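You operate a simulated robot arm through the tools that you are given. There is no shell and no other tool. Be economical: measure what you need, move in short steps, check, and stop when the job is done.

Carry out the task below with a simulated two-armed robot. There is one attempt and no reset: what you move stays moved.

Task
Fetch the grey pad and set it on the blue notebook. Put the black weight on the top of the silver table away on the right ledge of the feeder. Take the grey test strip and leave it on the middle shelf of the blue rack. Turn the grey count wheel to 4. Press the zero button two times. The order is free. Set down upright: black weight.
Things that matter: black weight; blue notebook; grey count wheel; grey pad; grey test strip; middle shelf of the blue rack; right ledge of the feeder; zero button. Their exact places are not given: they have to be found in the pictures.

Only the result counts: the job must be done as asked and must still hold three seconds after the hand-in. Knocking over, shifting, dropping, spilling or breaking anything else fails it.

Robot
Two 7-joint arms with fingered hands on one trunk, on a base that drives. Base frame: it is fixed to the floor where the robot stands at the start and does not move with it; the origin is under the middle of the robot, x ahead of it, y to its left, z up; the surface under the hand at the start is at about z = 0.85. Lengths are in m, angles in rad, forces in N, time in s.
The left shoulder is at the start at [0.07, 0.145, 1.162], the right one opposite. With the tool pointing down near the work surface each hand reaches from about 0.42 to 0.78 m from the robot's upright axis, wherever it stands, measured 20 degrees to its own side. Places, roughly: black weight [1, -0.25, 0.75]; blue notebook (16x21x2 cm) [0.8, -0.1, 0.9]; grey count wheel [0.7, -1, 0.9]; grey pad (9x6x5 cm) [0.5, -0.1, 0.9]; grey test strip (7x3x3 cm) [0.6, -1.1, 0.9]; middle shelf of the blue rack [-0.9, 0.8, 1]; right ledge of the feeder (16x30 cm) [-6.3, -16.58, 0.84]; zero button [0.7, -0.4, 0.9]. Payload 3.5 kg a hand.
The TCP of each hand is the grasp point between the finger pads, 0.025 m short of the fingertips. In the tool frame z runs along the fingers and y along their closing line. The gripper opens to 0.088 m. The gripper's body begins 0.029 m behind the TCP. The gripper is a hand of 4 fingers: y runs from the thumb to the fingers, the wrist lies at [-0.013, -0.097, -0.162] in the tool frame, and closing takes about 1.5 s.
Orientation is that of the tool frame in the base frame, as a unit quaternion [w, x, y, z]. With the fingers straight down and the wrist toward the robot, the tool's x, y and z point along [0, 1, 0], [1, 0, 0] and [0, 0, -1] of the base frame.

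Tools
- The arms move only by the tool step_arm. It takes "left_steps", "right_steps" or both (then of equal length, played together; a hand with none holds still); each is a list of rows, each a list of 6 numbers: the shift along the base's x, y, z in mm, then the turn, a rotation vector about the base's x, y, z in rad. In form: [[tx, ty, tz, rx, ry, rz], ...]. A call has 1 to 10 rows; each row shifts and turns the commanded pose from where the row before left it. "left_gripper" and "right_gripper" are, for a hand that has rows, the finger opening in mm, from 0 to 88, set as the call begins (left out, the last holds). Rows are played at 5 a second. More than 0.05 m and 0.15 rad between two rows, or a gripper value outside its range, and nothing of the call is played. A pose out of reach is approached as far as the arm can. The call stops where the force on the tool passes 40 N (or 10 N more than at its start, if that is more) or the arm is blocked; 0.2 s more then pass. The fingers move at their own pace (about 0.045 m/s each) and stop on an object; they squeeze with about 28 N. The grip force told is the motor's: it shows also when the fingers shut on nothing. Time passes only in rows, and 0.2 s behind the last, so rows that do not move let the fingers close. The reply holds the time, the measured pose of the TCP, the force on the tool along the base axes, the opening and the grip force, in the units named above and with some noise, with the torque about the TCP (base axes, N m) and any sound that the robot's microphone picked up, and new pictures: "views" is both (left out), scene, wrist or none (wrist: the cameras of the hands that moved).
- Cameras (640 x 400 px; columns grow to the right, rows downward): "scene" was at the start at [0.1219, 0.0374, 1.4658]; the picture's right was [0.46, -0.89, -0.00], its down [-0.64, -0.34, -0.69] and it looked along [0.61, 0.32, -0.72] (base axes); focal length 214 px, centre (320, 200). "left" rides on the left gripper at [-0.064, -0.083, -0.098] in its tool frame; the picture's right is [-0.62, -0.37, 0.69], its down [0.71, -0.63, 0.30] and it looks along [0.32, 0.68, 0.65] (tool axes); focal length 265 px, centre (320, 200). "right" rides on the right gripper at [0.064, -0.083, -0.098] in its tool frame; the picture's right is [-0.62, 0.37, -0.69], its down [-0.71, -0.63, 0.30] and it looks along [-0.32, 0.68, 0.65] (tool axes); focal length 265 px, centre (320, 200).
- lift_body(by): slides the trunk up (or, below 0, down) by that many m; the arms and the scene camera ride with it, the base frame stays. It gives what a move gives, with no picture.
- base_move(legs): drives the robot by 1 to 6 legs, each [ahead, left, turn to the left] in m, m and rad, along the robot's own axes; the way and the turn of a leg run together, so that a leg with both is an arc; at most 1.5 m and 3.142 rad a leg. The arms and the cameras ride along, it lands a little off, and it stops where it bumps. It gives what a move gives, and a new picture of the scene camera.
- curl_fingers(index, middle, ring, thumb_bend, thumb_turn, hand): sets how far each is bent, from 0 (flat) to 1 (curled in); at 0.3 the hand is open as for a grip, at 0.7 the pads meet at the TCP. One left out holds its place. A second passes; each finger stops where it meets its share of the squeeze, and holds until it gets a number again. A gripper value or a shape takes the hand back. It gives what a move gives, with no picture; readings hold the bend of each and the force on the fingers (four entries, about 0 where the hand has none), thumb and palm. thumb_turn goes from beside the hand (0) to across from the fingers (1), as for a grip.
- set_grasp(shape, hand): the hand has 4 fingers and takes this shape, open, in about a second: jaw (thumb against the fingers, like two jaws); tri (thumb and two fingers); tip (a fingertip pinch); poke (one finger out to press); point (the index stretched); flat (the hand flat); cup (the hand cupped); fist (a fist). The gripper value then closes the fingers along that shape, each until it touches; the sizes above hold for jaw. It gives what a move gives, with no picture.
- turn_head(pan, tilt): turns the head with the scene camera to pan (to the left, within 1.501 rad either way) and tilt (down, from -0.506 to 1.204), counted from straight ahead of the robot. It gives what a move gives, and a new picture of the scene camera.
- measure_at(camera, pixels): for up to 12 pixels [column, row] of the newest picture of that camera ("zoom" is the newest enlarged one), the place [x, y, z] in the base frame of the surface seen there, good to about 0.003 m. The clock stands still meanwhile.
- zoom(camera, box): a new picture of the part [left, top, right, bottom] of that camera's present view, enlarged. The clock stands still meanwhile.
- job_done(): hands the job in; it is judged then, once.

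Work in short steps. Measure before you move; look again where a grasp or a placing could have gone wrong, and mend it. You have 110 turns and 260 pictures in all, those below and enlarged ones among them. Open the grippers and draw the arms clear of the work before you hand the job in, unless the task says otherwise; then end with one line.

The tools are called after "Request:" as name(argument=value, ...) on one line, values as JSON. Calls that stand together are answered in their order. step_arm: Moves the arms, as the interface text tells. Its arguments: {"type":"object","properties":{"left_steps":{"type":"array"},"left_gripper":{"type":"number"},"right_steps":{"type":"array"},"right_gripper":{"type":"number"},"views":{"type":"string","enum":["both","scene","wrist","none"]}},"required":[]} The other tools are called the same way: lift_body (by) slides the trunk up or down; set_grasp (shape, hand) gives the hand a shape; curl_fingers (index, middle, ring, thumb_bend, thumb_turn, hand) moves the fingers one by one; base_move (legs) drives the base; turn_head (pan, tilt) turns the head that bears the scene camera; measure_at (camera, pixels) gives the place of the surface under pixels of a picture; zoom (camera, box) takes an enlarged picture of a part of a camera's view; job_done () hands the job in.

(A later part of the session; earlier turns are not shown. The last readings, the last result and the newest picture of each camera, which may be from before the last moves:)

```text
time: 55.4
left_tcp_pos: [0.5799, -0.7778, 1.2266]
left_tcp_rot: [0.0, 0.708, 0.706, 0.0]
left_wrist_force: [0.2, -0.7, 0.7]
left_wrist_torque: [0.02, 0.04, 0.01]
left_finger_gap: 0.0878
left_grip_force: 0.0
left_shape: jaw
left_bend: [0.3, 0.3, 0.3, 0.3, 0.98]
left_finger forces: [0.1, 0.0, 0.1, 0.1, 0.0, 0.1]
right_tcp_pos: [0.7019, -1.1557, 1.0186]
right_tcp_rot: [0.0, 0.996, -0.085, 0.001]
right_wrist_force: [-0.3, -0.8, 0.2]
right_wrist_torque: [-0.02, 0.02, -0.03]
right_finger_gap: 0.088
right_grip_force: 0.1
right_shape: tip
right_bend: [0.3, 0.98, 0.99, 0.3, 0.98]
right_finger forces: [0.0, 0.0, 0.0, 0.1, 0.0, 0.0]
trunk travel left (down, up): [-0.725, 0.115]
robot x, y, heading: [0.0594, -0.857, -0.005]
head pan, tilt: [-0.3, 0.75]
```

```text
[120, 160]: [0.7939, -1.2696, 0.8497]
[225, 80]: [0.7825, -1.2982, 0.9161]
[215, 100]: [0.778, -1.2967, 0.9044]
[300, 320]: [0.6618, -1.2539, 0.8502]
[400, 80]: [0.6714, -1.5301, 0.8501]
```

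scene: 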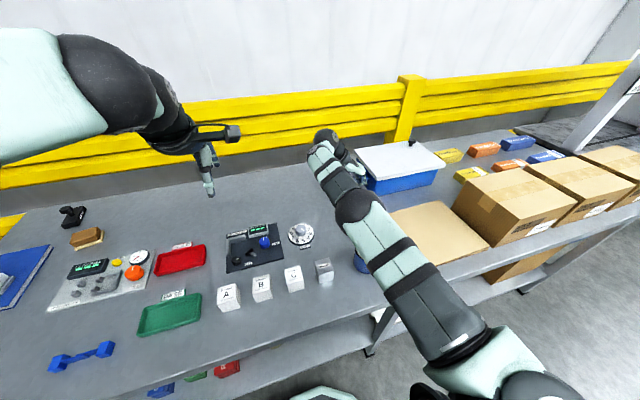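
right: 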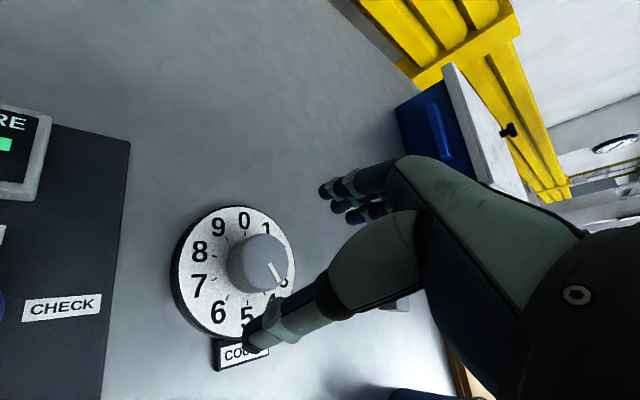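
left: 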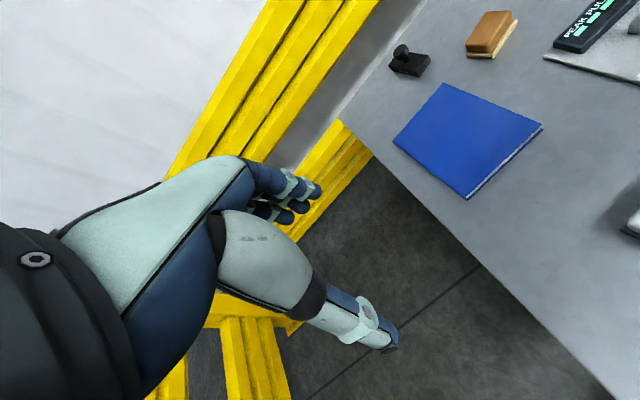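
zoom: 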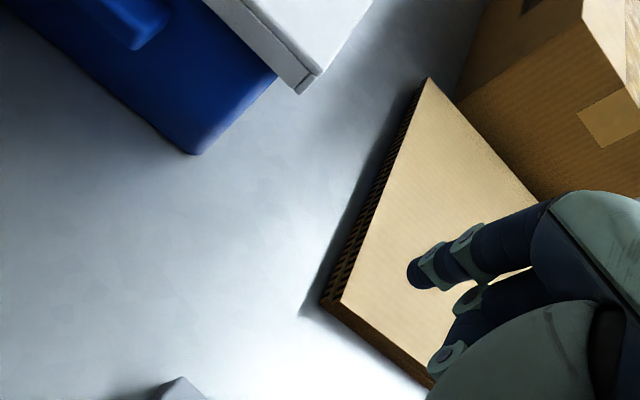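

Clear. I descend to the block, TCP z≈0.886.

Request:
step_arm(right_steps=[[6, -6, -40, 0, 0, 0], [0, 0, -40, 0, 0, 0], [0, 0, -30, 0, 0, 0], [0, 0, 0, 0, 0, 0]], views="wrist")

```text
time: 56.4
left_tcp_pos: [0.5797, -0.7783, 1.2286]
left_tcp_rot: [0.0, 0.708, 0.707, 0.0]
left_wrist_force: [0.3, -0.6, 0.3]
left_wrist_torque: [-0.05, 0.02, 0.01]
left_finger_gap: 0.0876
left_grip_force: 0.0
left_shape: jaw
left_bend: [0.3, 0.3, 0.3, 0.3, 0.98]
left_finger forces: [0.0, 0.0, 0.1, 0.1, 0.0, 0.0]
right_tcp_pos: [0.7068, -1.16, 0.9079]
right_tcp_rot: [0.0, 0.996, -0.085, 0.001]
right_wrist_force: [-0.3, -0.9, 0.5]
right_wrist_torque: [-0.03, -0.04, -0.01]
right_finger_gap: 0.0878
right_grip_force: 0.0
right_shape: tip
right_bend: [0.3, 0.98, 0.99, 0.3, 0.98]
right_finger forces: [0.1, 0.0, 0.0, 0.0, 0.0, 0.1]
trunk travel left (down, up): [-0.725, 0.115]
robot x, y, heading: [0.0559, -0.8503, -0.002]
head pan, tilt: [-0.3, 0.75]
```

right: 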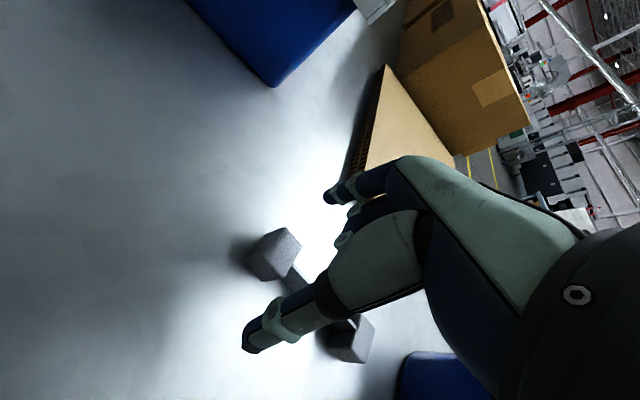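

Re-measure the rear block at (275,255).

Request:
measure_at(camera="right", pixels=[[282, 228], [300, 245], [248, 262], [268, 280], [280, 243], [275, 255], [295, 262], [250, 245], [352, 340]])

```text
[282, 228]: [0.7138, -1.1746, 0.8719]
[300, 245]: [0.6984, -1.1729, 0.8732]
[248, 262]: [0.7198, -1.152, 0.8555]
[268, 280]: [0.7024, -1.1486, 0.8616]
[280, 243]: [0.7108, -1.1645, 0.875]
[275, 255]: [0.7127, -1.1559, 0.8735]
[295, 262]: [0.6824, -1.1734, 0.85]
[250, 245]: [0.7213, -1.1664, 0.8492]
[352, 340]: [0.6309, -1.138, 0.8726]
```

Nearly centred. I lower 22 mm with a 2 mm shift, then close gently.

Request:
step_arm(right_steps=[[2, -2, -15, 0, 0, 0], [0, 0, -7, 0, 0, 0], [0, 0, 0, 0, 0, 0]], views="none")

Request:
step_arm(right_steps=[[0, 0, 0, 0, 0, 0], [0, 0, 0, 0, 0, 0], [0, 0, 0, 0, 0, 0], [0, 0, 0, 0, 0, 0], [0, 0, 0, 0, 0, 0], [0, 0, 0, 0, 0, 0], [0, 0, 0, 0, 0, 0]], right_gripper=15, views="wrist")

```text
time: 57.1
left_tcp_pos: [0.5783, -0.7777, 1.2284]
left_tcp_rot: [0.0, 0.708, 0.707, -0.001]
left_wrist_force: [-0.2, 0.0, -0.5]
left_wrist_torque: [-0.03, 0.04, 0.03]
left_finger_gap: 0.0877
left_grip_force: 0.1
left_shape: jaw
left_bend: [0.3, 0.3, 0.3, 0.3, 0.98]
left_finger forces: [0.0, 0.0, 0.0, 0.0, 0.1, 0.0]
right_tcp_pos: [0.7062, -1.1622, 0.8873]
right_tcp_rot: [0.0, 0.996, -0.085, 0.0]
right_wrist_force: [0.8, 0.4, -0.6]
right_wrist_torque: [0.03, -0.03, 0.0]
right_finger_gap: 0.0876
right_grip_force: 0.0
right_shape: tip
right_bend: [0.3, 0.98, 0.99, 0.3, 0.98]
right_finger forces: [0.0, 0.1, 0.0, 0.0, 0.0, 0.0]
trunk travel left (down, up): [-0.725, 0.115]
robot x, y, heading: [0.057, -0.8525, -0.003]
head pan, tilt: [-0.3, 0.75]
```

```text
time: 58.8
left_tcp_pos: [0.5792, -0.7773, 1.228]
left_tcp_rot: [0.0, 0.708, 0.706, 0.001]
left_wrist_force: [0.5, 0.8, -0.3]
left_wrist_torque: [-0.02, 0.03, 0.01]
left_finger_gap: 0.0875
left_grip_force: 0.1
left_shape: jaw
left_bend: [0.3, 0.3, 0.3, 0.3, 0.98]
left_finger forces: [0.0, 0.0, 0.0, 0.0, 0.0, 0.0]
right_tcp_pos: [0.7058, -1.1627, 0.8877]
right_tcp_rot: [0.001, 0.996, -0.086, 0.0]
right_wrist_force: [0.0, -0.1, 0.4]
right_wrist_torque: [-0.02, -0.02, -0.03]
right_finger_gap: 0.023
right_grip_force: 28.4
right_shape: tip
right_bend: [0.73, 1.0, 1.0, 0.75, 1.0]
right_finger forces: [25.0, 0.0, 0.1, 0.0, 24.9, 0.0]
trunk travel left (down, up): [-0.725, 0.115]
robot x, y, heading: [0.0583, -0.8553, 0.002]
head pan, tilt: [-0.3, 0.75]
```

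right: 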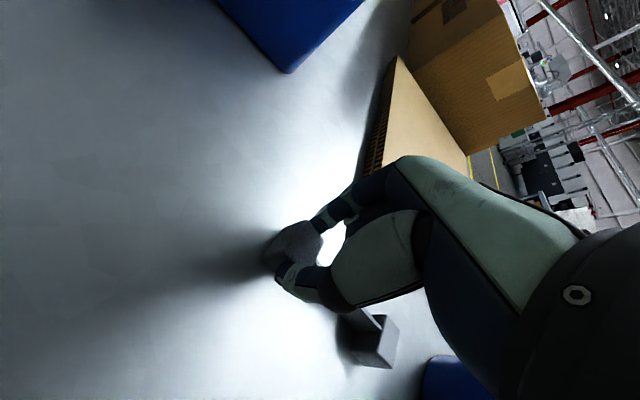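

Gripped at 23 mm with 25 N each side. I lift slowly and check.

Request:
step_arm(right_steps=[[0, 0, 5, 0, 0, 0], [0, 0, 10, 0, 0, 0], [0, 0, 20, 0, 0, 0], [0, 0, 30, 0, 0, 0], [0, 0, 30, 0, 0, 0], [0, 0, 30, 0, 0, 0], [0, 0, 0, 0, 0, 0]], views="wrist")

```text
time: 60.4
left_tcp_pos: [0.5801, -0.7783, 1.227]
left_tcp_rot: [0.0, 0.708, 0.707, 0.0]
left_wrist_force: [0.3, -0.4, 0.1]
left_wrist_torque: [0.02, 0.0, 0.02]
left_finger_gap: 0.0877
left_grip_force: 0.0
left_shape: jaw
left_bend: [0.3, 0.3, 0.3, 0.3, 0.98]
left_finger forces: [0.1, 0.0, 0.1, 0.0, 0.2, 0.0]
right_tcp_pos: [0.7083, -1.1635, 1.0098]
right_tcp_rot: [0.0, 0.996, -0.086, -0.001]
right_wrist_force: [-0.3, -0.5, 0.0]
right_wrist_torque: [0.01, 0.0, 0.01]
right_finger_gap: 0.0231
right_grip_force: 28.0
right_shape: tip
right_bend: [0.73, 1.0, 1.0, 0.75, 1.0]
right_finger forces: [24.9, 0.0, 0.0, 0.0, 25.0, 0.0]
trunk travel left (down, up): [-0.725, 0.115]
robot x, y, heading: [0.0576, -0.8517, -0.002]
head pan, tilt: [-0.3, 0.75]
```

right: 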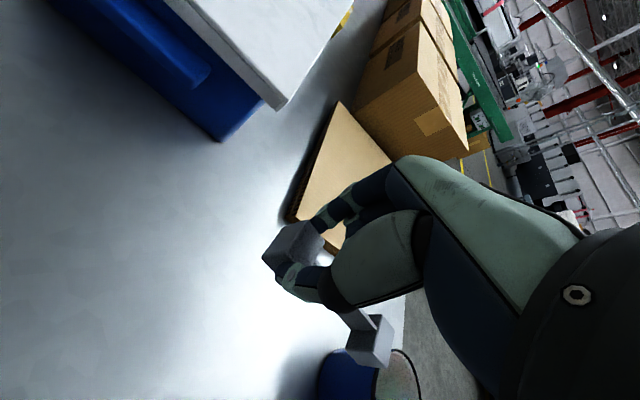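

Strip intact and held. I raise, rotate the hand back to neutral and draw both arms in for driving.

Request:
step_arm(right_steps=[[-10, 0, 20, 0, 0, 0.145], [-15, 5, 20, 0, 0, 0.145], [-20, 5, 20, 0, 0, 0.145], [-20, 5, 20, 0, 0, 0.145], [-20, 5, 10, 0, 0, 0.145], [-20, 5, 0, 0, 0, 0.145], [-20, 5, 0, 0, 0, 0.145], [-20, 5, 0, 0, 0, 0.145], [-20, 5, 0, 0, 0, 0.145], [-20, 5, 0, 0, 0, 0.145]], left_steps=[[-10, 10, 0, 0, 0, 0], [-10, 10, 0, 0, 0, 0], [-10, 10, 0, 0, 0, 0], [-10, 10, 0, 0, 0, 0], [-10, 10, 0, 0, 0, 0], [-10, 10, 0, 0, 0, 0], [-10, 10, 0, 0, 0, 0], [0, 10, 0, 0, 0, 0], [0, 10, 0, 0, 0, 0], [0, 0, 0, 0, 0, 0]], views="none")

Request:
step_arm(right_steps=[[0, 0, 0, 0, 0, 0.145], [0, 0, 0, 0, 0, 0.145], [0, 0, 0, 0, 0, 0]])

```text
time: 62.5
left_tcp_pos: [0.5075, -0.6867, 1.228]
left_tcp_rot: [0.0, 0.708, 0.707, 0.0]
left_wrist_force: [0.5, 0.0, -0.1]
left_wrist_torque: [0.03, 0.01, -0.02]
left_finger_gap: 0.0875
left_grip_force: 0.1
left_shape: jaw
left_bend: [0.3, 0.3, 0.3, 0.3, 0.98]
left_finger forces: [0.1, 0.0, 0.0, 0.1, 0.0, 0.1]
right_tcp_pos: [0.5238, -1.1181, 1.1017]
right_tcp_rot: [0.001, 0.801, 0.599, 0.002]
right_wrist_force: [0.1, -0.1, -0.2]
right_wrist_torque: [-0.02, -0.03, 0.01]
right_finger_gap: 0.023
right_grip_force: 27.6
right_shape: tip
right_bend: [0.73, 1.0, 1.0, 0.75, 1.0]
right_finger forces: [25.0, 0.0, 0.1, 0.0, 24.9, 0.0]
trunk travel left (down, up): [-0.725, 0.115]
robot x, y, heading: [0.0586, -0.8546, -0.0]
head pan, tilt: [-0.3, 0.75]
```

```text
time: 63.4
left_tcp_pos: [0.5095, -0.6861, 1.2264]
left_tcp_rot: [0.001, 0.707, 0.707, -0.001]
left_wrist_force: [0.2, -0.2, 0.3]
left_wrist_torque: [-0.01, -0.02, 0.01]
left_finger_gap: 0.0875
left_grip_force: 0.1
left_shape: jaw
left_bend: [0.3, 0.3, 0.3, 0.3, 0.98]
left_finger forces: [0.0, 0.0, 0.0, 0.0, 0.0, 0.0]
right_tcp_pos: [0.5246, -1.1168, 1.1015]
right_tcp_rot: [0.0, 0.707, 0.707, -0.001]
right_wrist_force: [0.9, -0.2, 1.0]
right_wrist_torque: [0.02, -0.02, 0.02]
right_finger_gap: 0.023
right_grip_force: 27.9
right_shape: tip
right_bend: [0.73, 1.0, 1.0, 0.75, 1.0]
right_finger forces: [24.9, 0.1, 0.0, 0.1, 24.9, 0.0]
trunk travel left (down, up): [-0.725, 0.115]
robot x, y, heading: [0.0585, -0.8551, -0.005]
head pan, tilt: [-0.3, 0.75]
```

scene: 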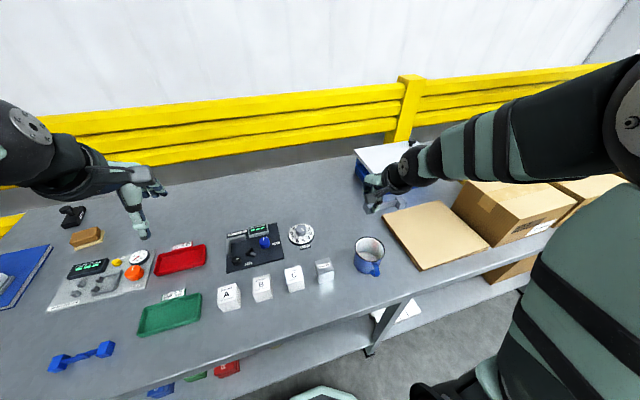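
right: 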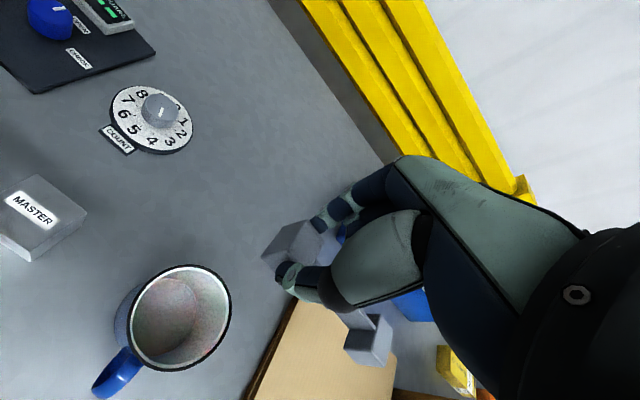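

I zoom on the wheel to check its mark.

Request:
zoom(camera="scene", box=[278, 212, 326, 252])

Request:
zoom(camera="right", box=[90, 70, 210, 170])

```text
10.00 times, centred on (302, 232) of scene
```

zoom: 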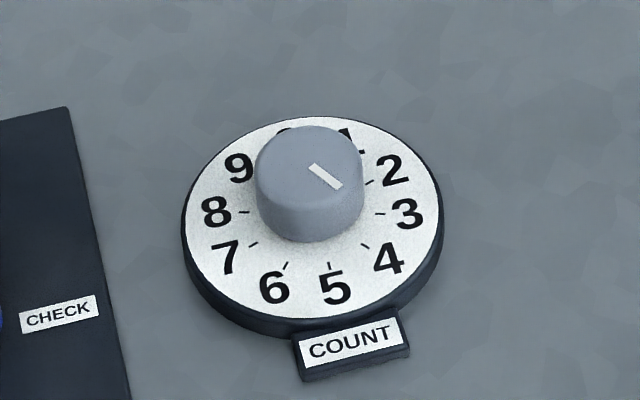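

```text
4.00 times, centred on (150, 120) of right
```

zoom: 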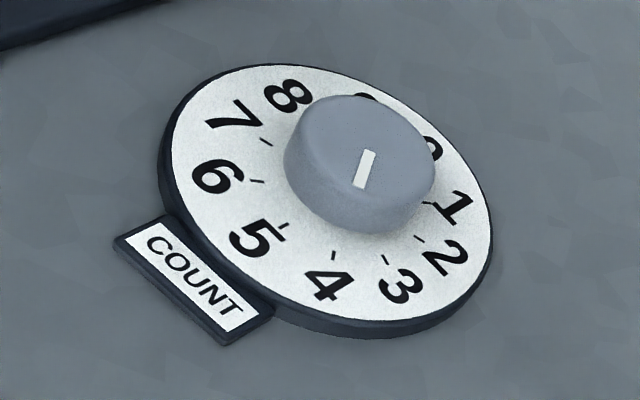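

The mark points to 4. Now I back off, turn left, and approach the rack.

Request:
base_move(legs=[[-0.5, 0, 0], [0, 0, 1.571]])

Request:
turn_head(pan=0.0, tilt=0.5)

```text
time: 70.2
left_tcp_pos: [-0.6153, -0.4091, 1.2275]
left_tcp_rot: [0.001, -0.012, 1.0, -0.001]
left_wrist_force: [-0.4, 0.7, 0.4]
left_wrist_torque: [-0.01, 0.03, 0.0]
left_finger_gap: 0.0874
left_grip_force: 0.1
left_shape: jaw
left_bend: [0.3, 0.3, 0.3, 0.3, 0.98]
left_finger forces: [0.0, 0.0, 0.1, 0.0, 0.0, 0.0]
right_tcp_pos: [-0.1864, -0.382, 1.102]
right_tcp_rot: [0.0, -0.013, 1.0, 0.0]
right_wrist_force: [-0.1, -0.9, -0.2]
right_wrist_torque: [0.01, -0.02, 0.01]
right_finger_gap: 0.0228
right_grip_force: 28.5
right_shape: tip
right_bend: [0.73, 1.0, 1.0, 0.75, 1.0]
right_finger forces: [24.9, 0.0, 0.0, 0.0, 24.8, 0.0]
trunk travel left (down, up): [-0.725, 0.115]
robot x, y, heading: [-0.434, -0.8559, 1.592]
head pan, tilt: [-0.3, 0.75]
```

scene: 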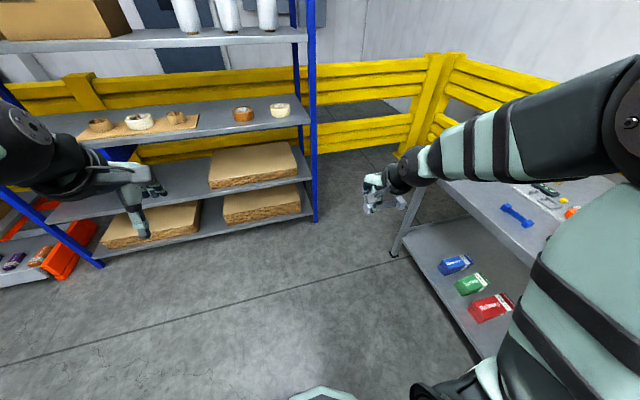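

```text
time: 71.0
left_tcp_pos: [-0.6149, -0.4103, 1.2273]
left_tcp_rot: [0.0, -0.014, 1.0, 0.0]
left_wrist_force: [0.2, -0.7, 0.0]
left_wrist_torque: [-0.02, -0.01, 0.0]
left_finger_gap: 0.0876
left_grip_force: 0.0
left_shape: jaw
left_bend: [0.3, 0.3, 0.3, 0.3, 0.98]
left_finger forces: [0.1, 0.0, 0.0, 0.1, 0.1, 0.1]
right_tcp_pos: [-0.1867, -0.3821, 1.1025]
right_tcp_rot: [0.0, -0.012, 1.0, 0.0]
right_wrist_force: [-0.2, 0.5, -0.1]
right_wrist_torque: [-0.06, 0.02, -0.02]
right_finger_gap: 0.0226
right_grip_force: 28.1
right_shape: tip
right_bend: [0.73, 1.0, 1.0, 0.75, 1.0]
right_finger forces: [24.7, 0.0, 0.0, 0.0, 24.7, 0.0]
trunk travel left (down, up): [-0.725, 0.115]
robot x, y, heading: [-0.4342, -0.8491, 1.598]
head pan, tilt: [0.0, 0.499]
```

scene: 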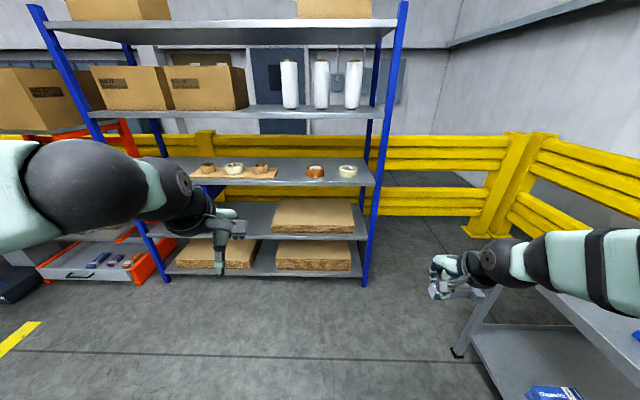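

Good view of the rack. I measure the middle shelf items for the placement spot.

Request:
zoom(camera="scene", box=[230, 140, 390, 220])

Request:
measure_at(camera="zoom", pixels=[[340, 110], [470, 105], [400, 160], [400, 178], [310, 140], [500, 170], [180, 130], [200, 110], [580, 160], [250, 170]])

```text
4.00 times, centred on (310, 180) of scene
```

zoom: 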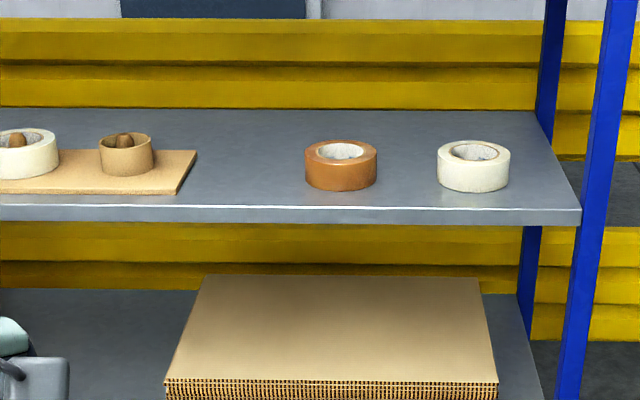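

```text
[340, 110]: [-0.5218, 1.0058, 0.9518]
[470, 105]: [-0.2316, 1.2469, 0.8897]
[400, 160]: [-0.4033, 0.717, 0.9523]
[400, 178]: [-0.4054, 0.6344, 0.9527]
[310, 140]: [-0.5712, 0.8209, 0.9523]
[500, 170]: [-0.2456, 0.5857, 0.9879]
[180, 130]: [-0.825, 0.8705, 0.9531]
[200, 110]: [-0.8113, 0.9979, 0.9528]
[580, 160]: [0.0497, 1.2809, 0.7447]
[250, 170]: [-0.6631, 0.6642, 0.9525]
```

Free gap at x −0.79…−0.56 between board and first tape. I drive so that the strip comes in front of it.

Request:
base_move(legs=[[0.0, 0.52, -0.023], [0.75, 0, 0]])

```text
time: 77.6
left_tcp_pos: [-1.134, 0.3309, 1.2273]
left_tcp_rot: [0.0, -0.008, 1.0, 0.0]
left_wrist_force: [-0.8, 0.1, -0.2]
left_wrist_torque: [-0.02, -0.03, -0.01]
left_finger_gap: 0.0877
left_grip_force: 0.0
left_shape: jaw
left_bend: [0.3, 0.3, 0.3, 0.3, 0.98]
left_finger forces: [0.0, 0.0, 0.0, 0.1, 0.0, 0.0]
right_tcp_pos: [-0.7048, 0.3551, 1.1032]
right_tcp_rot: [0.0, -0.009, 1.0, 0.0]
right_wrist_force: [-0.7, 0.3, 0.4]
right_wrist_torque: [0.02, 0.01, 0.0]
right_finger_gap: 0.0227
right_grip_force: 28.0
right_shape: tip
right_bend: [0.73, 1.0, 1.0, 0.75, 1.0]
right_finger forces: [24.9, 0.0, 0.0, 0.0, 24.7, 0.0]
trunk travel left (down, up): [-0.725, 0.115]
robot x, y, heading: [-0.9629, -0.1156, 1.586]
head pan, tilt: [0.0, 0.499]
```

scene: 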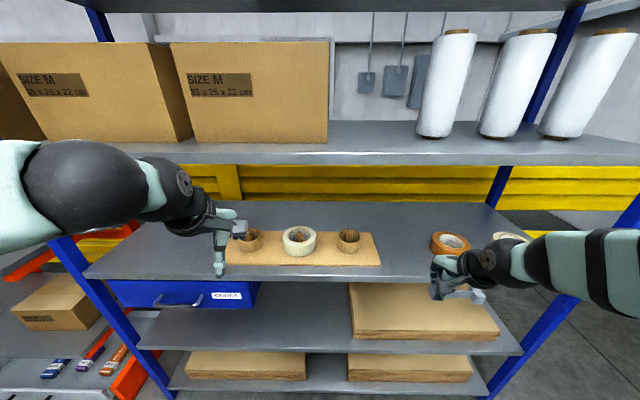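

I measure the gap edges: board corner (380,262), tape (432,245), front edge.

Request:
measure_at(camera="scene", pixels=[[380, 264], [372, 235], [432, 245], [450, 253], [410, 262], [405, 275], [400, 165], [440, 290]])

```text
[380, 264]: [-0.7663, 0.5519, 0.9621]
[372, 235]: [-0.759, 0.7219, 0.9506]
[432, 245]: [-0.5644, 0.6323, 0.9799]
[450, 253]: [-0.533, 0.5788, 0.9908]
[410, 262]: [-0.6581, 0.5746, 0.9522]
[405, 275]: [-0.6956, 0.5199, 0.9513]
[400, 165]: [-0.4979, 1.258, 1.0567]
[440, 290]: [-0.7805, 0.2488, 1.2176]
```

Gap confirmed. I lower to TCP z 1.03 and move in to y≈0.60.

Request:
step_arm(right_steps=[[0, 0, -35, 0, 0, 0], [0, 0, -35, 0, 0, 0], [0, 40, 0, 0, 0, 0], [0, 40, 0, 0, 0, 0], [0, 40, 0, 0, 0, 0], [0, 40, 0, 0, 0, 0], [0, 40, 0, 0, 0, 0], [0, 40, 0, 0, 0, 0], [0, 0, 0, 0, 0, 0]])

```text
time: 79.6
left_tcp_pos: [-1.1335, 0.3298, 1.2279]
left_tcp_rot: [0.0, -0.008, 1.0, 0.0]
left_wrist_force: [0.5, 0.1, -0.3]
left_wrist_torque: [-0.03, 0.0, 0.02]
left_finger_gap: 0.0873
left_grip_force: 0.0
left_shape: jaw
left_bend: [0.3, 0.3, 0.3, 0.3, 0.98]
left_finger forces: [0.0, 0.0, 0.0, 0.0, 0.1, 0.1]
right_tcp_pos: [-0.7061, 0.5944, 1.0325]
right_tcp_rot: [0.0, -0.008, 1.0, 0.0]
right_wrist_force: [0.3, -0.3, -0.7]
right_wrist_torque: [0.03, 0.01, -0.02]
right_finger_gap: 0.0228
right_grip_force: 27.9
right_shape: tip
right_bend: [0.73, 1.0, 1.0, 0.75, 1.0]
right_finger forces: [24.8, 0.0, 0.1, 0.1, 24.9, 0.0]
trunk travel left (down, up): [-0.725, 0.115]
robot x, y, heading: [-0.9585, -0.1161, 1.583]
head pan, tilt: [0.0, 0.499]
```

scene: 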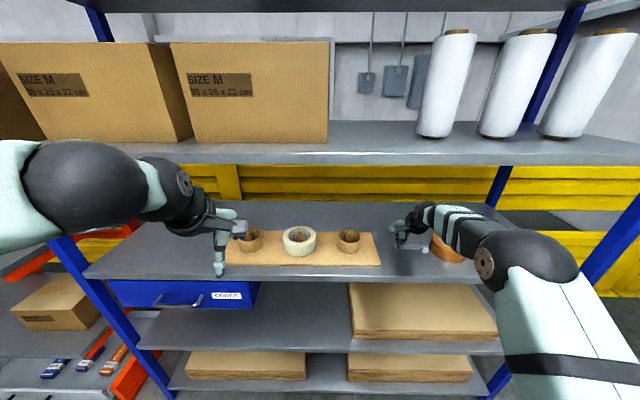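
right: 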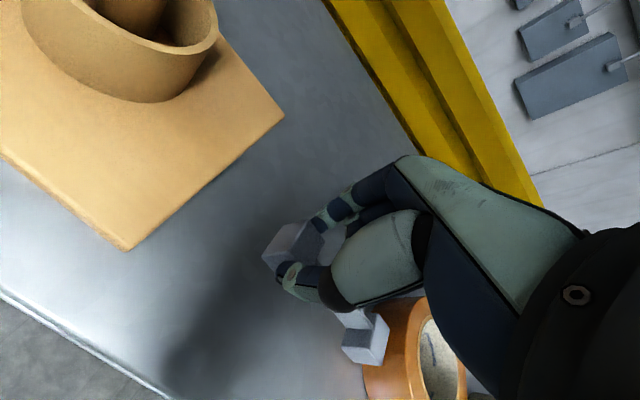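

I check the gap between the strip's far block (350,350) and the tape (390,370).

Request:
measure_at(camera="right", pixels=[[370, 355], [385, 330], [372, 385], [400, 330], [415, 310], [128, 245], [285, 240], [60, 330], [270, 115]])

```text
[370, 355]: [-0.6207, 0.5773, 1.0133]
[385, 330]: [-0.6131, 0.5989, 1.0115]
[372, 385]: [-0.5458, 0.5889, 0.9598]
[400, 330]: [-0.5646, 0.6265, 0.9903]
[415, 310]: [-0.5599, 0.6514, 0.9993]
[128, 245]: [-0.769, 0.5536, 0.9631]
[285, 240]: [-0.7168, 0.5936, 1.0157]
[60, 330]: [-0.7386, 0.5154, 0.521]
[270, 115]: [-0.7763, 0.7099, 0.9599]
```

4 cm to the tape, 5 cm to the board. I lower onto the shelf.

Request:
step_arm(right_steps=[[-4, 0, -25, 0, 0, 0], [0, 0, -10, 0, 0, 0], [0, 0, -3, 0, 0, 0], [0, 0, -2, 0, 0, 0], [0, 0, 0, 0, 0, 0]], views="none")

```text
time: 80.8
left_tcp_pos: [-1.1328, 0.3304, 1.2275]
left_tcp_rot: [0.0, -0.008, 1.0, 0.0]
left_wrist_force: [0.3, -0.2, 0.3]
left_wrist_torque: [0.01, 0.0, -0.01]
left_finger_gap: 0.0876
left_grip_force: 0.0
left_shape: jaw
left_bend: [0.3, 0.3, 0.3, 0.3, 0.98]
left_finger forces: [0.1, 0.0, 0.1, 0.0, 0.0, 0.0]
right_tcp_pos: [-0.7083, 0.5946, 0.9918]
right_tcp_rot: [0.0, -0.008, 1.0, 0.0]
right_wrist_force: [-0.5, 0.0, -1.2]
right_wrist_torque: [-0.02, -0.01, 0.01]
right_finger_gap: 0.0225
right_grip_force: 28.3
right_shape: tip
right_bend: [0.73, 1.0, 1.0, 0.75, 1.0]
right_finger forces: [24.9, 0.0, 0.0, 0.0, 24.9, 0.0]
trunk travel left (down, up): [-0.725, 0.115]
robot x, y, heading: [-0.9584, -0.1147, 1.588]
head pan, tilt: [0.0, 0.499]
```

Request:
step_arm(right_steps=[[0, 0, -1, 0, 0, 0], [0, 0, -1, 0, 0, 0], [0, 0, 0, 0, 0, 0]], views="wrist")

```text
time: 81.6
left_tcp_pos: [-1.1342, 0.3316, 1.2282]
left_tcp_rot: [0.0, -0.008, 1.0, -0.001]
left_wrist_force: [-0.4, 0.2, 0.3]
left_wrist_torque: [-0.01, -0.04, 0.0]
left_finger_gap: 0.0875
left_grip_force: 0.1
left_shape: jaw
left_bend: [0.3, 0.3, 0.3, 0.3, 0.98]
left_finger forces: [0.1, 0.0, 0.0, 0.0, 0.1, 0.0]
right_tcp_pos: [-0.708, 0.5943, 0.9907]
right_tcp_rot: [0.0, -0.008, 1.0, 0.0]
right_wrist_force: [-0.5, 0.2, 0.6]
right_wrist_torque: [0.0, -0.04, -0.06]
right_finger_gap: 0.0223
right_grip_force: 28.1
right_shape: tip
right_bend: [0.73, 1.0, 1.0, 0.75, 1.0]
right_finger forces: [24.9, 0.1, 0.1, 0.1, 25.0, 0.0]
trunk travel left (down, up): [-0.725, 0.115]
robot x, y, heading: [-0.9566, -0.1148, 1.583]
head pan, tilt: [0.0, 0.499]
```

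right: 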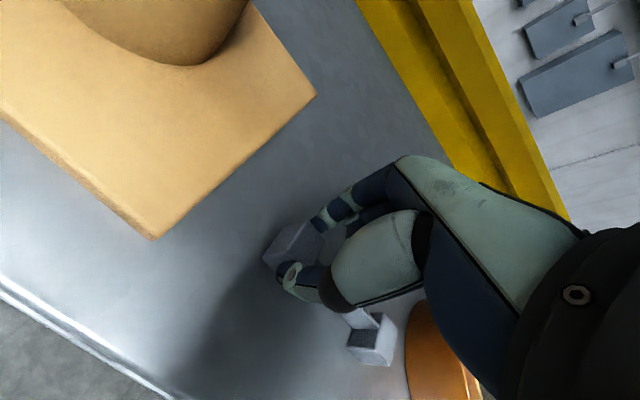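

Close to contact; one more 1–2 mm, until a few newtons show.

Request:
step_arm(right_steps=[[0, 0, -1.5, 0, 0, 0], [0, 0, 0, 0, 0, 0]], views="none")

```text
time: 82.2
left_tcp_pos: [-1.1347, 0.3298, 1.2266]
left_tcp_rot: [0.0, -0.007, 1.0, 0.001]
left_wrist_force: [0.4, -0.2, 0.1]
left_wrist_torque: [-0.01, 0.01, 0.0]
left_finger_gap: 0.0876
left_grip_force: 0.0
left_shape: jaw
left_bend: [0.3, 0.3, 0.3, 0.3, 0.98]
left_finger forces: [0.0, 0.1, 0.1, 0.0, 0.0, 0.1]
right_tcp_pos: [-0.7084, 0.5944, 0.9889]
right_tcp_rot: [0.0, -0.008, 1.0, 0.001]
right_wrist_force: [0.4, -0.3, 0.0]
right_wrist_torque: [0.02, -0.01, 0.0]
right_finger_gap: 0.0225
right_grip_force: 27.8
right_shape: tip
right_bend: [0.73, 1.0, 1.0, 0.75, 1.0]
right_finger forces: [24.9, 0.0, 0.0, 0.0, 24.9, 0.0]
trunk travel left (down, up): [-0.725, 0.115]
robot x, y, heading: [-0.9578, -0.1145, 1.587]
head pan, tilt: [0.0, 0.499]
```

Request:
step_arm(right_steps=[[0, 0, -1, 0, 0, 0], [0, 0, -1, 0, 0, 0], [0, 0, 0, 0, 0, 0]], views="none")

```text
time: 83.0
left_tcp_pos: [-1.135, 0.3308, 1.2268]
left_tcp_rot: [0.0, -0.009, 1.0, 0.0]
left_wrist_force: [0.9, -0.5, 0.5]
left_wrist_torque: [0.03, 0.0, 0.01]
left_finger_gap: 0.0875
left_grip_force: 0.0
left_shape: jaw
left_bend: [0.3, 0.3, 0.3, 0.3, 0.98]
left_finger forces: [0.1, 0.0, 0.0, 0.1, 0.1, 0.1]
right_tcp_pos: [-0.7088, 0.5943, 0.9855]
right_tcp_rot: [0.0, -0.009, 1.0, 0.0]
right_wrist_force: [0.1, 0.1, 1.3]
right_wrist_torque: [0.01, 0.0, 0.03]
right_finger_gap: 0.0228
right_grip_force: 28.0
right_shape: tip
right_bend: [0.73, 1.0, 1.0, 0.75, 1.0]
right_finger forces: [25.3, 0.0, 0.0, 0.1, 25.0, 0.1]
trunk travel left (down, up): [-0.725, 0.115]
robot x, y, heading: [-0.9623, -0.1145, 1.585]
head pan, tilt: [0.0, 0.499]
```

Light contact (1.3 N). I open, rise 30 mm, and look.

Request:
step_arm(right_steps=[[0, 0, 0, 0, 0, 0], [0, 0, 0, 0, 0, 0], [0, 0, 0, 0, 0, 0], [0, 0, 0, 0, 0, 0], [0, 0, 0, 0, 0, 0], [0, 0, 0, 0, 0, 0], [0, 0, 25, 0, 0, 0], [0, 0, 35, 0, 0, 0]], right_gripper=88, views="wrist")

Request:
step_arm(right_steps=[[0, -40, 0, 0, 0, 0], [0, -40, 10, 0, 0, 0], [0, -40, 10, 0, 0, 0], [0, -40, 10, 0, 0, 0], [0, -40, 0, 0, 0, 0], [0, -40, 0, 0, 0, 0]], views="scene")

Request:
zoom(camera="scene", box=[340, 200, 500, 300])

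```text
time: 84.8
left_tcp_pos: [-1.1345, 0.331, 1.2283]
left_tcp_rot: [0.0, -0.009, 1.0, 0.0]
left_wrist_force: [0.5, -0.9, 0.1]
left_wrist_torque: [0.02, 0.02, 0.01]
left_finger_gap: 0.0876
left_grip_force: 0.0
left_shape: jaw
left_bend: [0.3, 0.3, 0.3, 0.3, 0.98]
left_finger forces: [0.0, 0.0, 0.1, 0.0, 0.1, 0.0]
right_tcp_pos: [-0.7095, 0.5959, 1.0466]
right_tcp_rot: [0.0, -0.007, 1.0, 0.0]
right_wrist_force: [-0.8, -0.4, 0.2]
right_wrist_torque: [0.02, 0.0, 0.02]
right_finger_gap: 0.0875
right_grip_force: 0.1
right_shape: tip
right_bend: [0.3, 0.98, 0.99, 0.3, 0.98]
right_finger forces: [0.0, 0.0, 0.0, 0.1, 0.0, 0.0]
trunk travel left (down, up): [-0.725, 0.115]
robot x, y, heading: [-0.96, -0.1112, 1.59]
head pan, tilt: [0.0, 0.499]
```

right: 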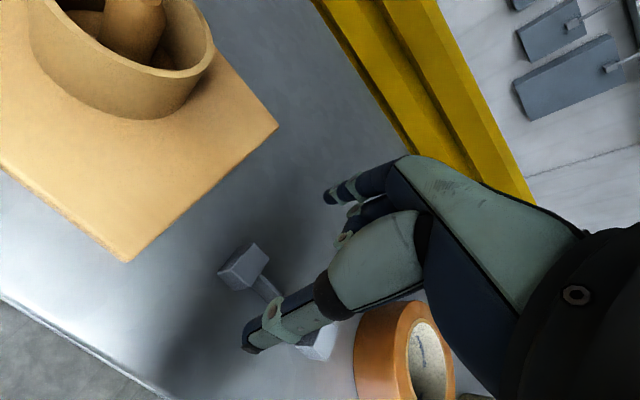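

```text
time: 86.2
left_tcp_pos: [-1.1338, 0.3299, 1.2277]
left_tcp_rot: [0.0, -0.008, 1.0, 0.001]
left_wrist_force: [1.4, 0.0, 0.2]
left_wrist_torque: [0.02, 0.01, -0.02]
left_finger_gap: 0.0876
left_grip_force: 0.0
left_shape: jaw
left_bend: [0.3, 0.3, 0.3, 0.3, 0.98]
left_finger forces: [0.0, 0.0, 0.0, 0.0, 0.1, 0.0]
right_tcp_pos: [-0.7072, 0.3528, 1.0766]
right_tcp_rot: [0.0, -0.008, 1.0, 0.0]
right_wrist_force: [0.3, 0.3, -0.1]
right_wrist_torque: [0.02, -0.04, -0.02]
right_finger_gap: 0.0877
right_grip_force: 0.1
right_shape: tip
right_bend: [0.3, 0.98, 0.99, 0.3, 0.98]
right_finger forces: [0.1, 0.0, 0.0, 0.0, 0.1, 0.0]
trunk travel left (down, up): [-0.725, 0.115]
robot x, y, heading: [-0.9584, -0.1145, 1.59]
head pan, tilt: [0.0, 0.499]
```

scene: 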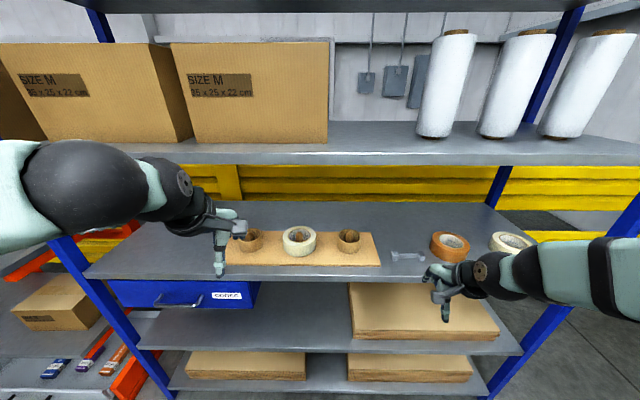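

```text
4.00 times, centred on (420, 250) of scene
```

zoom: 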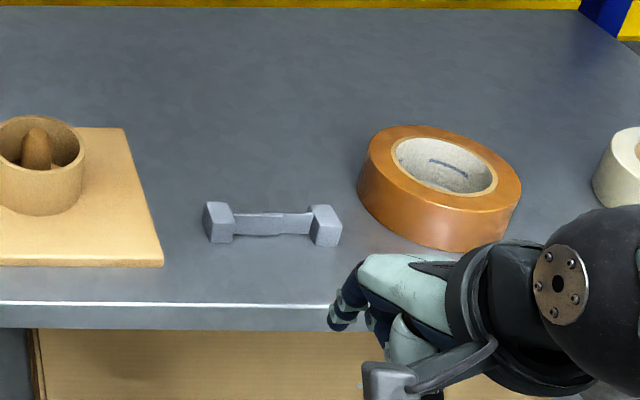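

The strip sits intact on the middle shelf, clear of tape and board. Next the weight: I'll go to the table's left end. First raise the right hand, back off and turn to heading −0.785.

Request:
step_arm(right_steps=[[0, -20, 40, 0, 0, 0], [0, -20, 40, 0, 0, 0]], views="none")

Request:
base_move(legs=[[-0.45, 0, 0], [0, 0, -2.37]])

Request:
turn_head(pan=0.9, tilt=0.6)

```text
time: 86.8
left_tcp_pos: [-1.1348, 0.3293, 1.2278]
left_tcp_rot: [0.001, -0.007, 1.0, 0.0]
left_wrist_force: [0.3, -0.2, -0.3]
left_wrist_torque: [0.03, 0.0, 0.0]
left_finger_gap: 0.0877
left_grip_force: 0.0
left_shape: jaw
left_bend: [0.3, 0.3, 0.3, 0.3, 0.98]
left_finger forces: [0.0, 0.1, 0.0, 0.0, 0.0, 0.0]
right_tcp_pos: [-0.7024, 0.3173, 1.1576]
right_tcp_rot: [-0.008, -0.01, 1.0, 0.003]
right_wrist_force: [0.1, 0.3, -0.7]
right_wrist_torque: [-0.01, 0.02, 0.0]
right_finger_gap: 0.0879
right_grip_force: 0.0
right_shape: tip
right_bend: [0.3, 0.98, 0.99, 0.3, 0.98]
right_finger forces: [0.1, 0.1, 0.0, 0.1, 0.0, 0.1]
right hand out of reach, approached as far as the arm can: row 2
trunk travel left (down, up): [-0.725, 0.115]
robot x, y, heading: [-0.9592, -0.1173, 1.587]
head pan, tilt: [0.0, 0.499]
```

```text
time: 95.1
left_tcp_pos: [-0.5146, -0.7585, 1.2272]
left_tcp_rot: [0.0, 0.921, 0.389, 0.001]
left_wrist_force: [0.3, -0.7, -0.5]
left_wrist_torque: [-0.02, 0.02, -0.01]
left_finger_gap: 0.0876
left_grip_force: 0.0
left_shape: jaw
left_bend: [0.3, 0.3, 0.3, 0.3, 0.98]
left_finger forces: [0.0, 0.0, 0.0, 0.1, 0.0, 0.0]
right_tcp_pos: [-0.8298, -1.0553, 1.1545]
right_tcp_rot: [-0.003, 0.921, 0.389, 0.006]
right_wrist_force: [-0.3, -0.5, -0.2]
right_wrist_torque: [-0.01, -0.01, 0.01]
right_finger_gap: 0.0877
right_grip_force: 0.1
right_shape: tip
right_bend: [0.3, 0.98, 0.99, 0.3, 0.98]
right_finger forces: [0.1, 0.1, 0.0, 0.0, 0.0, 0.0]
trunk travel left (down, up): [-0.725, 0.115]
robot x, y, heading: [-0.9496, -0.5661, -0.772]
head pan, tilt: [0.0, 0.499]
```

scene: 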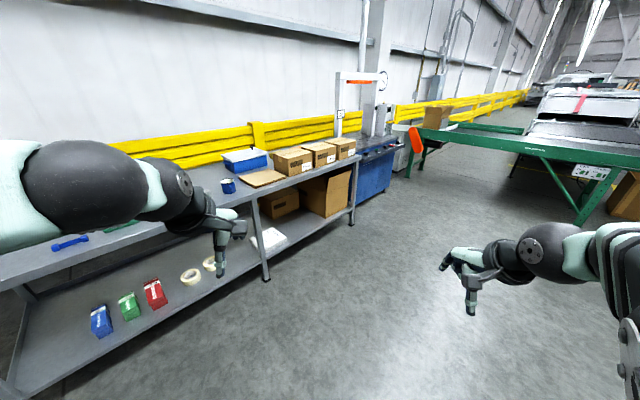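

```text
time: 96.3
left_tcp_pos: [-0.5136, -0.758, 1.2267]
left_tcp_rot: [0.001, 0.921, 0.389, 0.0]
left_wrist_force: [0.1, -0.8, 0.8]
left_wrist_torque: [0.01, -0.02, 0.0]
left_finger_gap: 0.0874
left_grip_force: 0.1
left_shape: jaw
left_bend: [0.3, 0.3, 0.3, 0.3, 0.98]
left_finger forces: [0.0, 0.0, 0.0, 0.0, 0.0, 0.0]
right_tcp_pos: [-0.8295, -1.0558, 1.1546]
right_tcp_rot: [-0.002, 0.921, 0.389, 0.006]
right_wrist_force: [0.6, 0.7, -0.3]
right_wrist_torque: [-0.02, 0.04, -0.03]
right_finger_gap: 0.0877
right_grip_force: 0.1
right_shape: tip
right_bend: [0.3, 0.98, 0.99, 0.3, 0.98]
right_finger forces: [0.0, 0.1, 0.0, 0.0, 0.0, 0.1]
trunk travel left (down, up): [-0.725, 0.115]
robot x, y, heading: [-0.9556, -0.5696, -0.771]
head pan, tilt: [0.901, 0.6]
```

scene: 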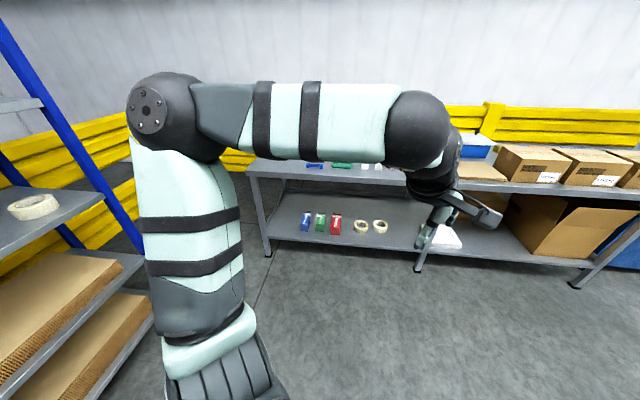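

The left elbow sticks out on the side. I measure it, the table leg and the rack post.

Request:
measure_at(camera="scene", pixels=[[148, 110], [135, 110], [175, 290], [268, 250], [250, 170], [70, 120], [100, 200], [110, 150], [60, 90], [264, 178]])

```text
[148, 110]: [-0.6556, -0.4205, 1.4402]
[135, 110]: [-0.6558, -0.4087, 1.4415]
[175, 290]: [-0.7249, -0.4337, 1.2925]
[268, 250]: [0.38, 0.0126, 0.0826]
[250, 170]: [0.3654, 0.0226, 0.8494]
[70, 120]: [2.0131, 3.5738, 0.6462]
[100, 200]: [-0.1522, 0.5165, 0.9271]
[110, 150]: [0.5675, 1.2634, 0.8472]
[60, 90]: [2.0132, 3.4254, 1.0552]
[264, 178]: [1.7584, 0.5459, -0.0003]
```

Elbow extends 0.4 m to the left; the gap between rack and table corner is 0.67 m. I strafe to the gap's entrance.

Request:
base_move(legs=[[0.185, 0.907, -0.014]])

```text
time: 101.2
left_tcp_pos: [0.2481, -0.2598, 1.2276]
left_tcp_rot: [0.001, 0.925, 0.381, 0.0]
left_wrist_force: [0.5, 0.1, -0.2]
left_wrist_torque: [0.0, 0.0, -0.01]
left_finger_gap: 0.0878
left_grip_force: 0.1
left_shape: jaw
left_bend: [0.3, 0.3, 0.3, 0.3, 0.98]
left_finger forces: [0.0, 0.0, 0.0, 0.0, 0.0, 0.0]
right_tcp_pos: [-0.071, -0.5513, 1.1534]
right_tcp_rot: [-0.003, 0.925, 0.379, 0.006]
right_wrist_force: [0.3, -0.9, 0.6]
right_wrist_torque: [-0.01, -0.01, -0.01]
right_finger_gap: 0.0876
right_grip_force: 0.0
right_shape: tip
right_bend: [0.3, 0.98, 0.99, 0.3, 0.98]
right_finger forces: [0.0, 0.0, 0.1, 0.0, 0.1, 0.1]
trunk travel left (down, up): [-0.725, 0.115]
robot x, y, heading: [-0.1839, -0.0543, -0.793]
head pan, tilt: [0.901, 0.6]
```

scene: 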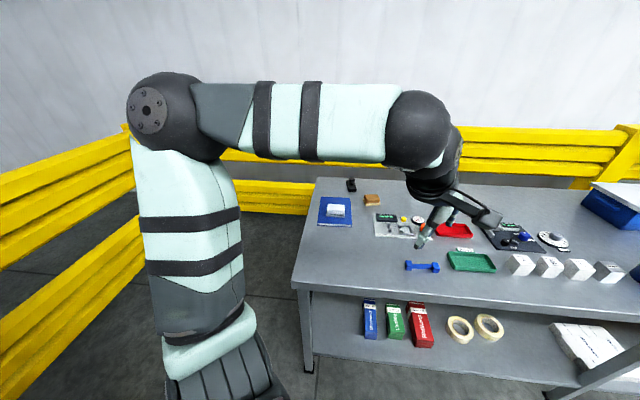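

On the line. I strafe left 0.9 m through the gap.

Request:
base_move(legs=[[0, 0.45, 0], [0, 0.47, 0]])

```text
time: 106.3
left_tcp_pos: [0.9029, 0.3876, 1.2274]
left_tcp_rot: [0.0, 0.924, 0.381, 0.0]
left_wrist_force: [0.2, 0.1, -0.5]
left_wrist_torque: [-0.01, -0.02, 0.0]
left_finger_gap: 0.0877
left_grip_force: 0.1
left_shape: jaw
left_bend: [0.3, 0.3, 0.3, 0.3, 0.98]
left_finger forces: [0.0, 0.0, 0.0, 0.1, 0.0, 0.0]
right_tcp_pos: [0.5819, 0.0958, 1.1529]
right_tcp_rot: [-0.002, 0.925, 0.38, 0.008]
right_wrist_force: [0.3, 0.2, -0.3]
right_wrist_torque: [0.01, 0.01, -0.02]
right_finger_gap: 0.0877
right_grip_force: 0.0
right_shape: tip
right_bend: [0.3, 0.98, 0.99, 0.3, 0.98]
right_finger forces: [0.0, 0.1, 0.1, 0.1, 0.1, 0.0]
trunk travel left (down, up): [-0.725, 0.115]
robot x, y, heading: [0.4688, 0.5882, -0.788]
head pan, tilt: [0.901, 0.6]
```

scene: 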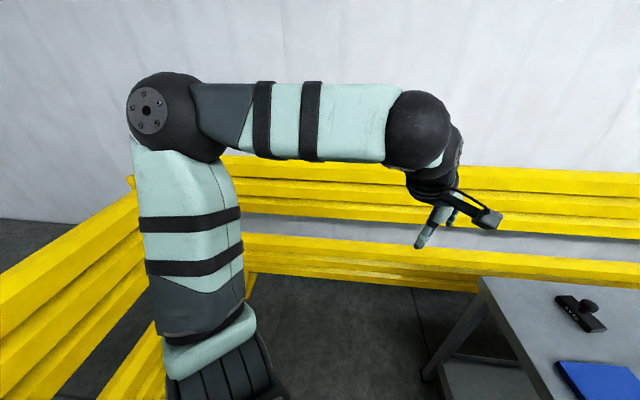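

Through the gap. Now turn to face −y and move beside the weight; first measure the rails.

Request:
measure_at(camera="scene", pixels=[[300, 270], [550, 190], [60, 260], [570, 305], [590, 305]])

Request:
base_move(legs=[[0, 0, -0.783]])

Request:
turn_head(pan=0.2, tilt=0.85)

```text
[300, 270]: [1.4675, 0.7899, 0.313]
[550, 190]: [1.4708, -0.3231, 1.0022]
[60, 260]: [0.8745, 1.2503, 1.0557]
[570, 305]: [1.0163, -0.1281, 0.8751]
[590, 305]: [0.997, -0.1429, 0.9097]
```

```text
time: 108.8
left_tcp_pos: [0.6328, 0.1402, 1.2281]
left_tcp_rot: [-0.001, 1.0, -0.004, 0.0]
left_wrist_force: [-1.1, 0.2, -0.3]
left_wrist_torque: [0.0, 0.03, -0.04]
left_finger_gap: 0.0877
left_grip_force: 0.1
left_shape: jaw
left_bend: [0.3, 0.3, 0.3, 0.3, 0.98]
left_finger forces: [0.0, 0.0, 0.0, 0.0, 0.0, 0.0]
right_tcp_pos: [0.2007, 0.1599, 1.1535]
right_tcp_rot: [0.001, 1.0, -0.005, 0.008]
right_wrist_force: [0.4, -0.5, 1.1]
right_wrist_torque: [-0.02, -0.02, 0.0]
right_finger_gap: 0.0878
right_grip_force: 0.0
right_shape: tip
right_bend: [0.3, 0.98, 0.99, 0.3, 0.98]
right_finger forces: [0.0, 0.1, 0.1, 0.1, 0.0, 0.0]
trunk travel left (down, up): [-0.725, 0.115]
robot x, y, heading: [0.4721, 0.589, -1.578]
head pan, tilt: [0.901, 0.6]
```

scene: 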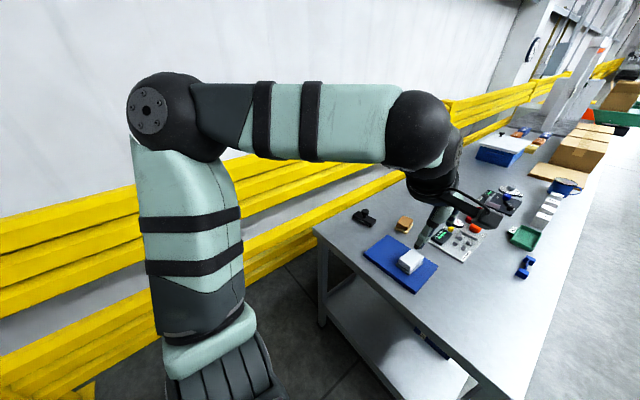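

```text
time: 109.8
left_tcp_pos: [0.6328, 0.1398, 1.228]
left_tcp_rot: [-0.001, 1.0, -0.004, 0.001]
left_wrist_force: [0.0, 0.9, -0.1]
left_wrist_torque: [-0.01, 0.0, 0.01]
left_finger_gap: 0.0876
left_grip_force: 0.1
left_shape: jaw
left_bend: [0.3, 0.3, 0.3, 0.3, 0.98]
left_finger forces: [0.1, 0.0, 0.1, 0.0, 0.0, 0.0]
right_tcp_pos: [0.1994, 0.1594, 1.1542]
right_tcp_rot: [0.001, 1.0, -0.004, 0.008]
right_wrist_force: [-0.2, 0.4, 0.2]
right_wrist_torque: [0.02, -0.02, -0.02]
right_finger_gap: 0.0877
right_grip_force: 0.0
right_shape: tip
right_bend: [0.3, 0.98, 0.99, 0.3, 0.98]
right_finger forces: [0.0, 0.0, 0.0, 0.0, 0.0, 0.0]
trunk travel left (down, up): [-0.725, 0.115]
robot x, y, heading: [0.465, 0.5856, -1.574]
head pan, tilt: [0.201, 0.85]
```

scene: 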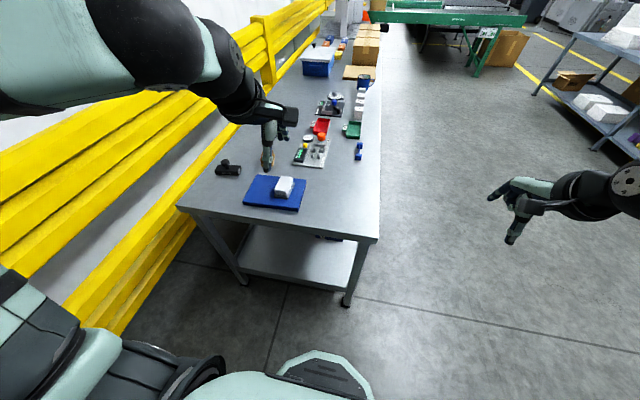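

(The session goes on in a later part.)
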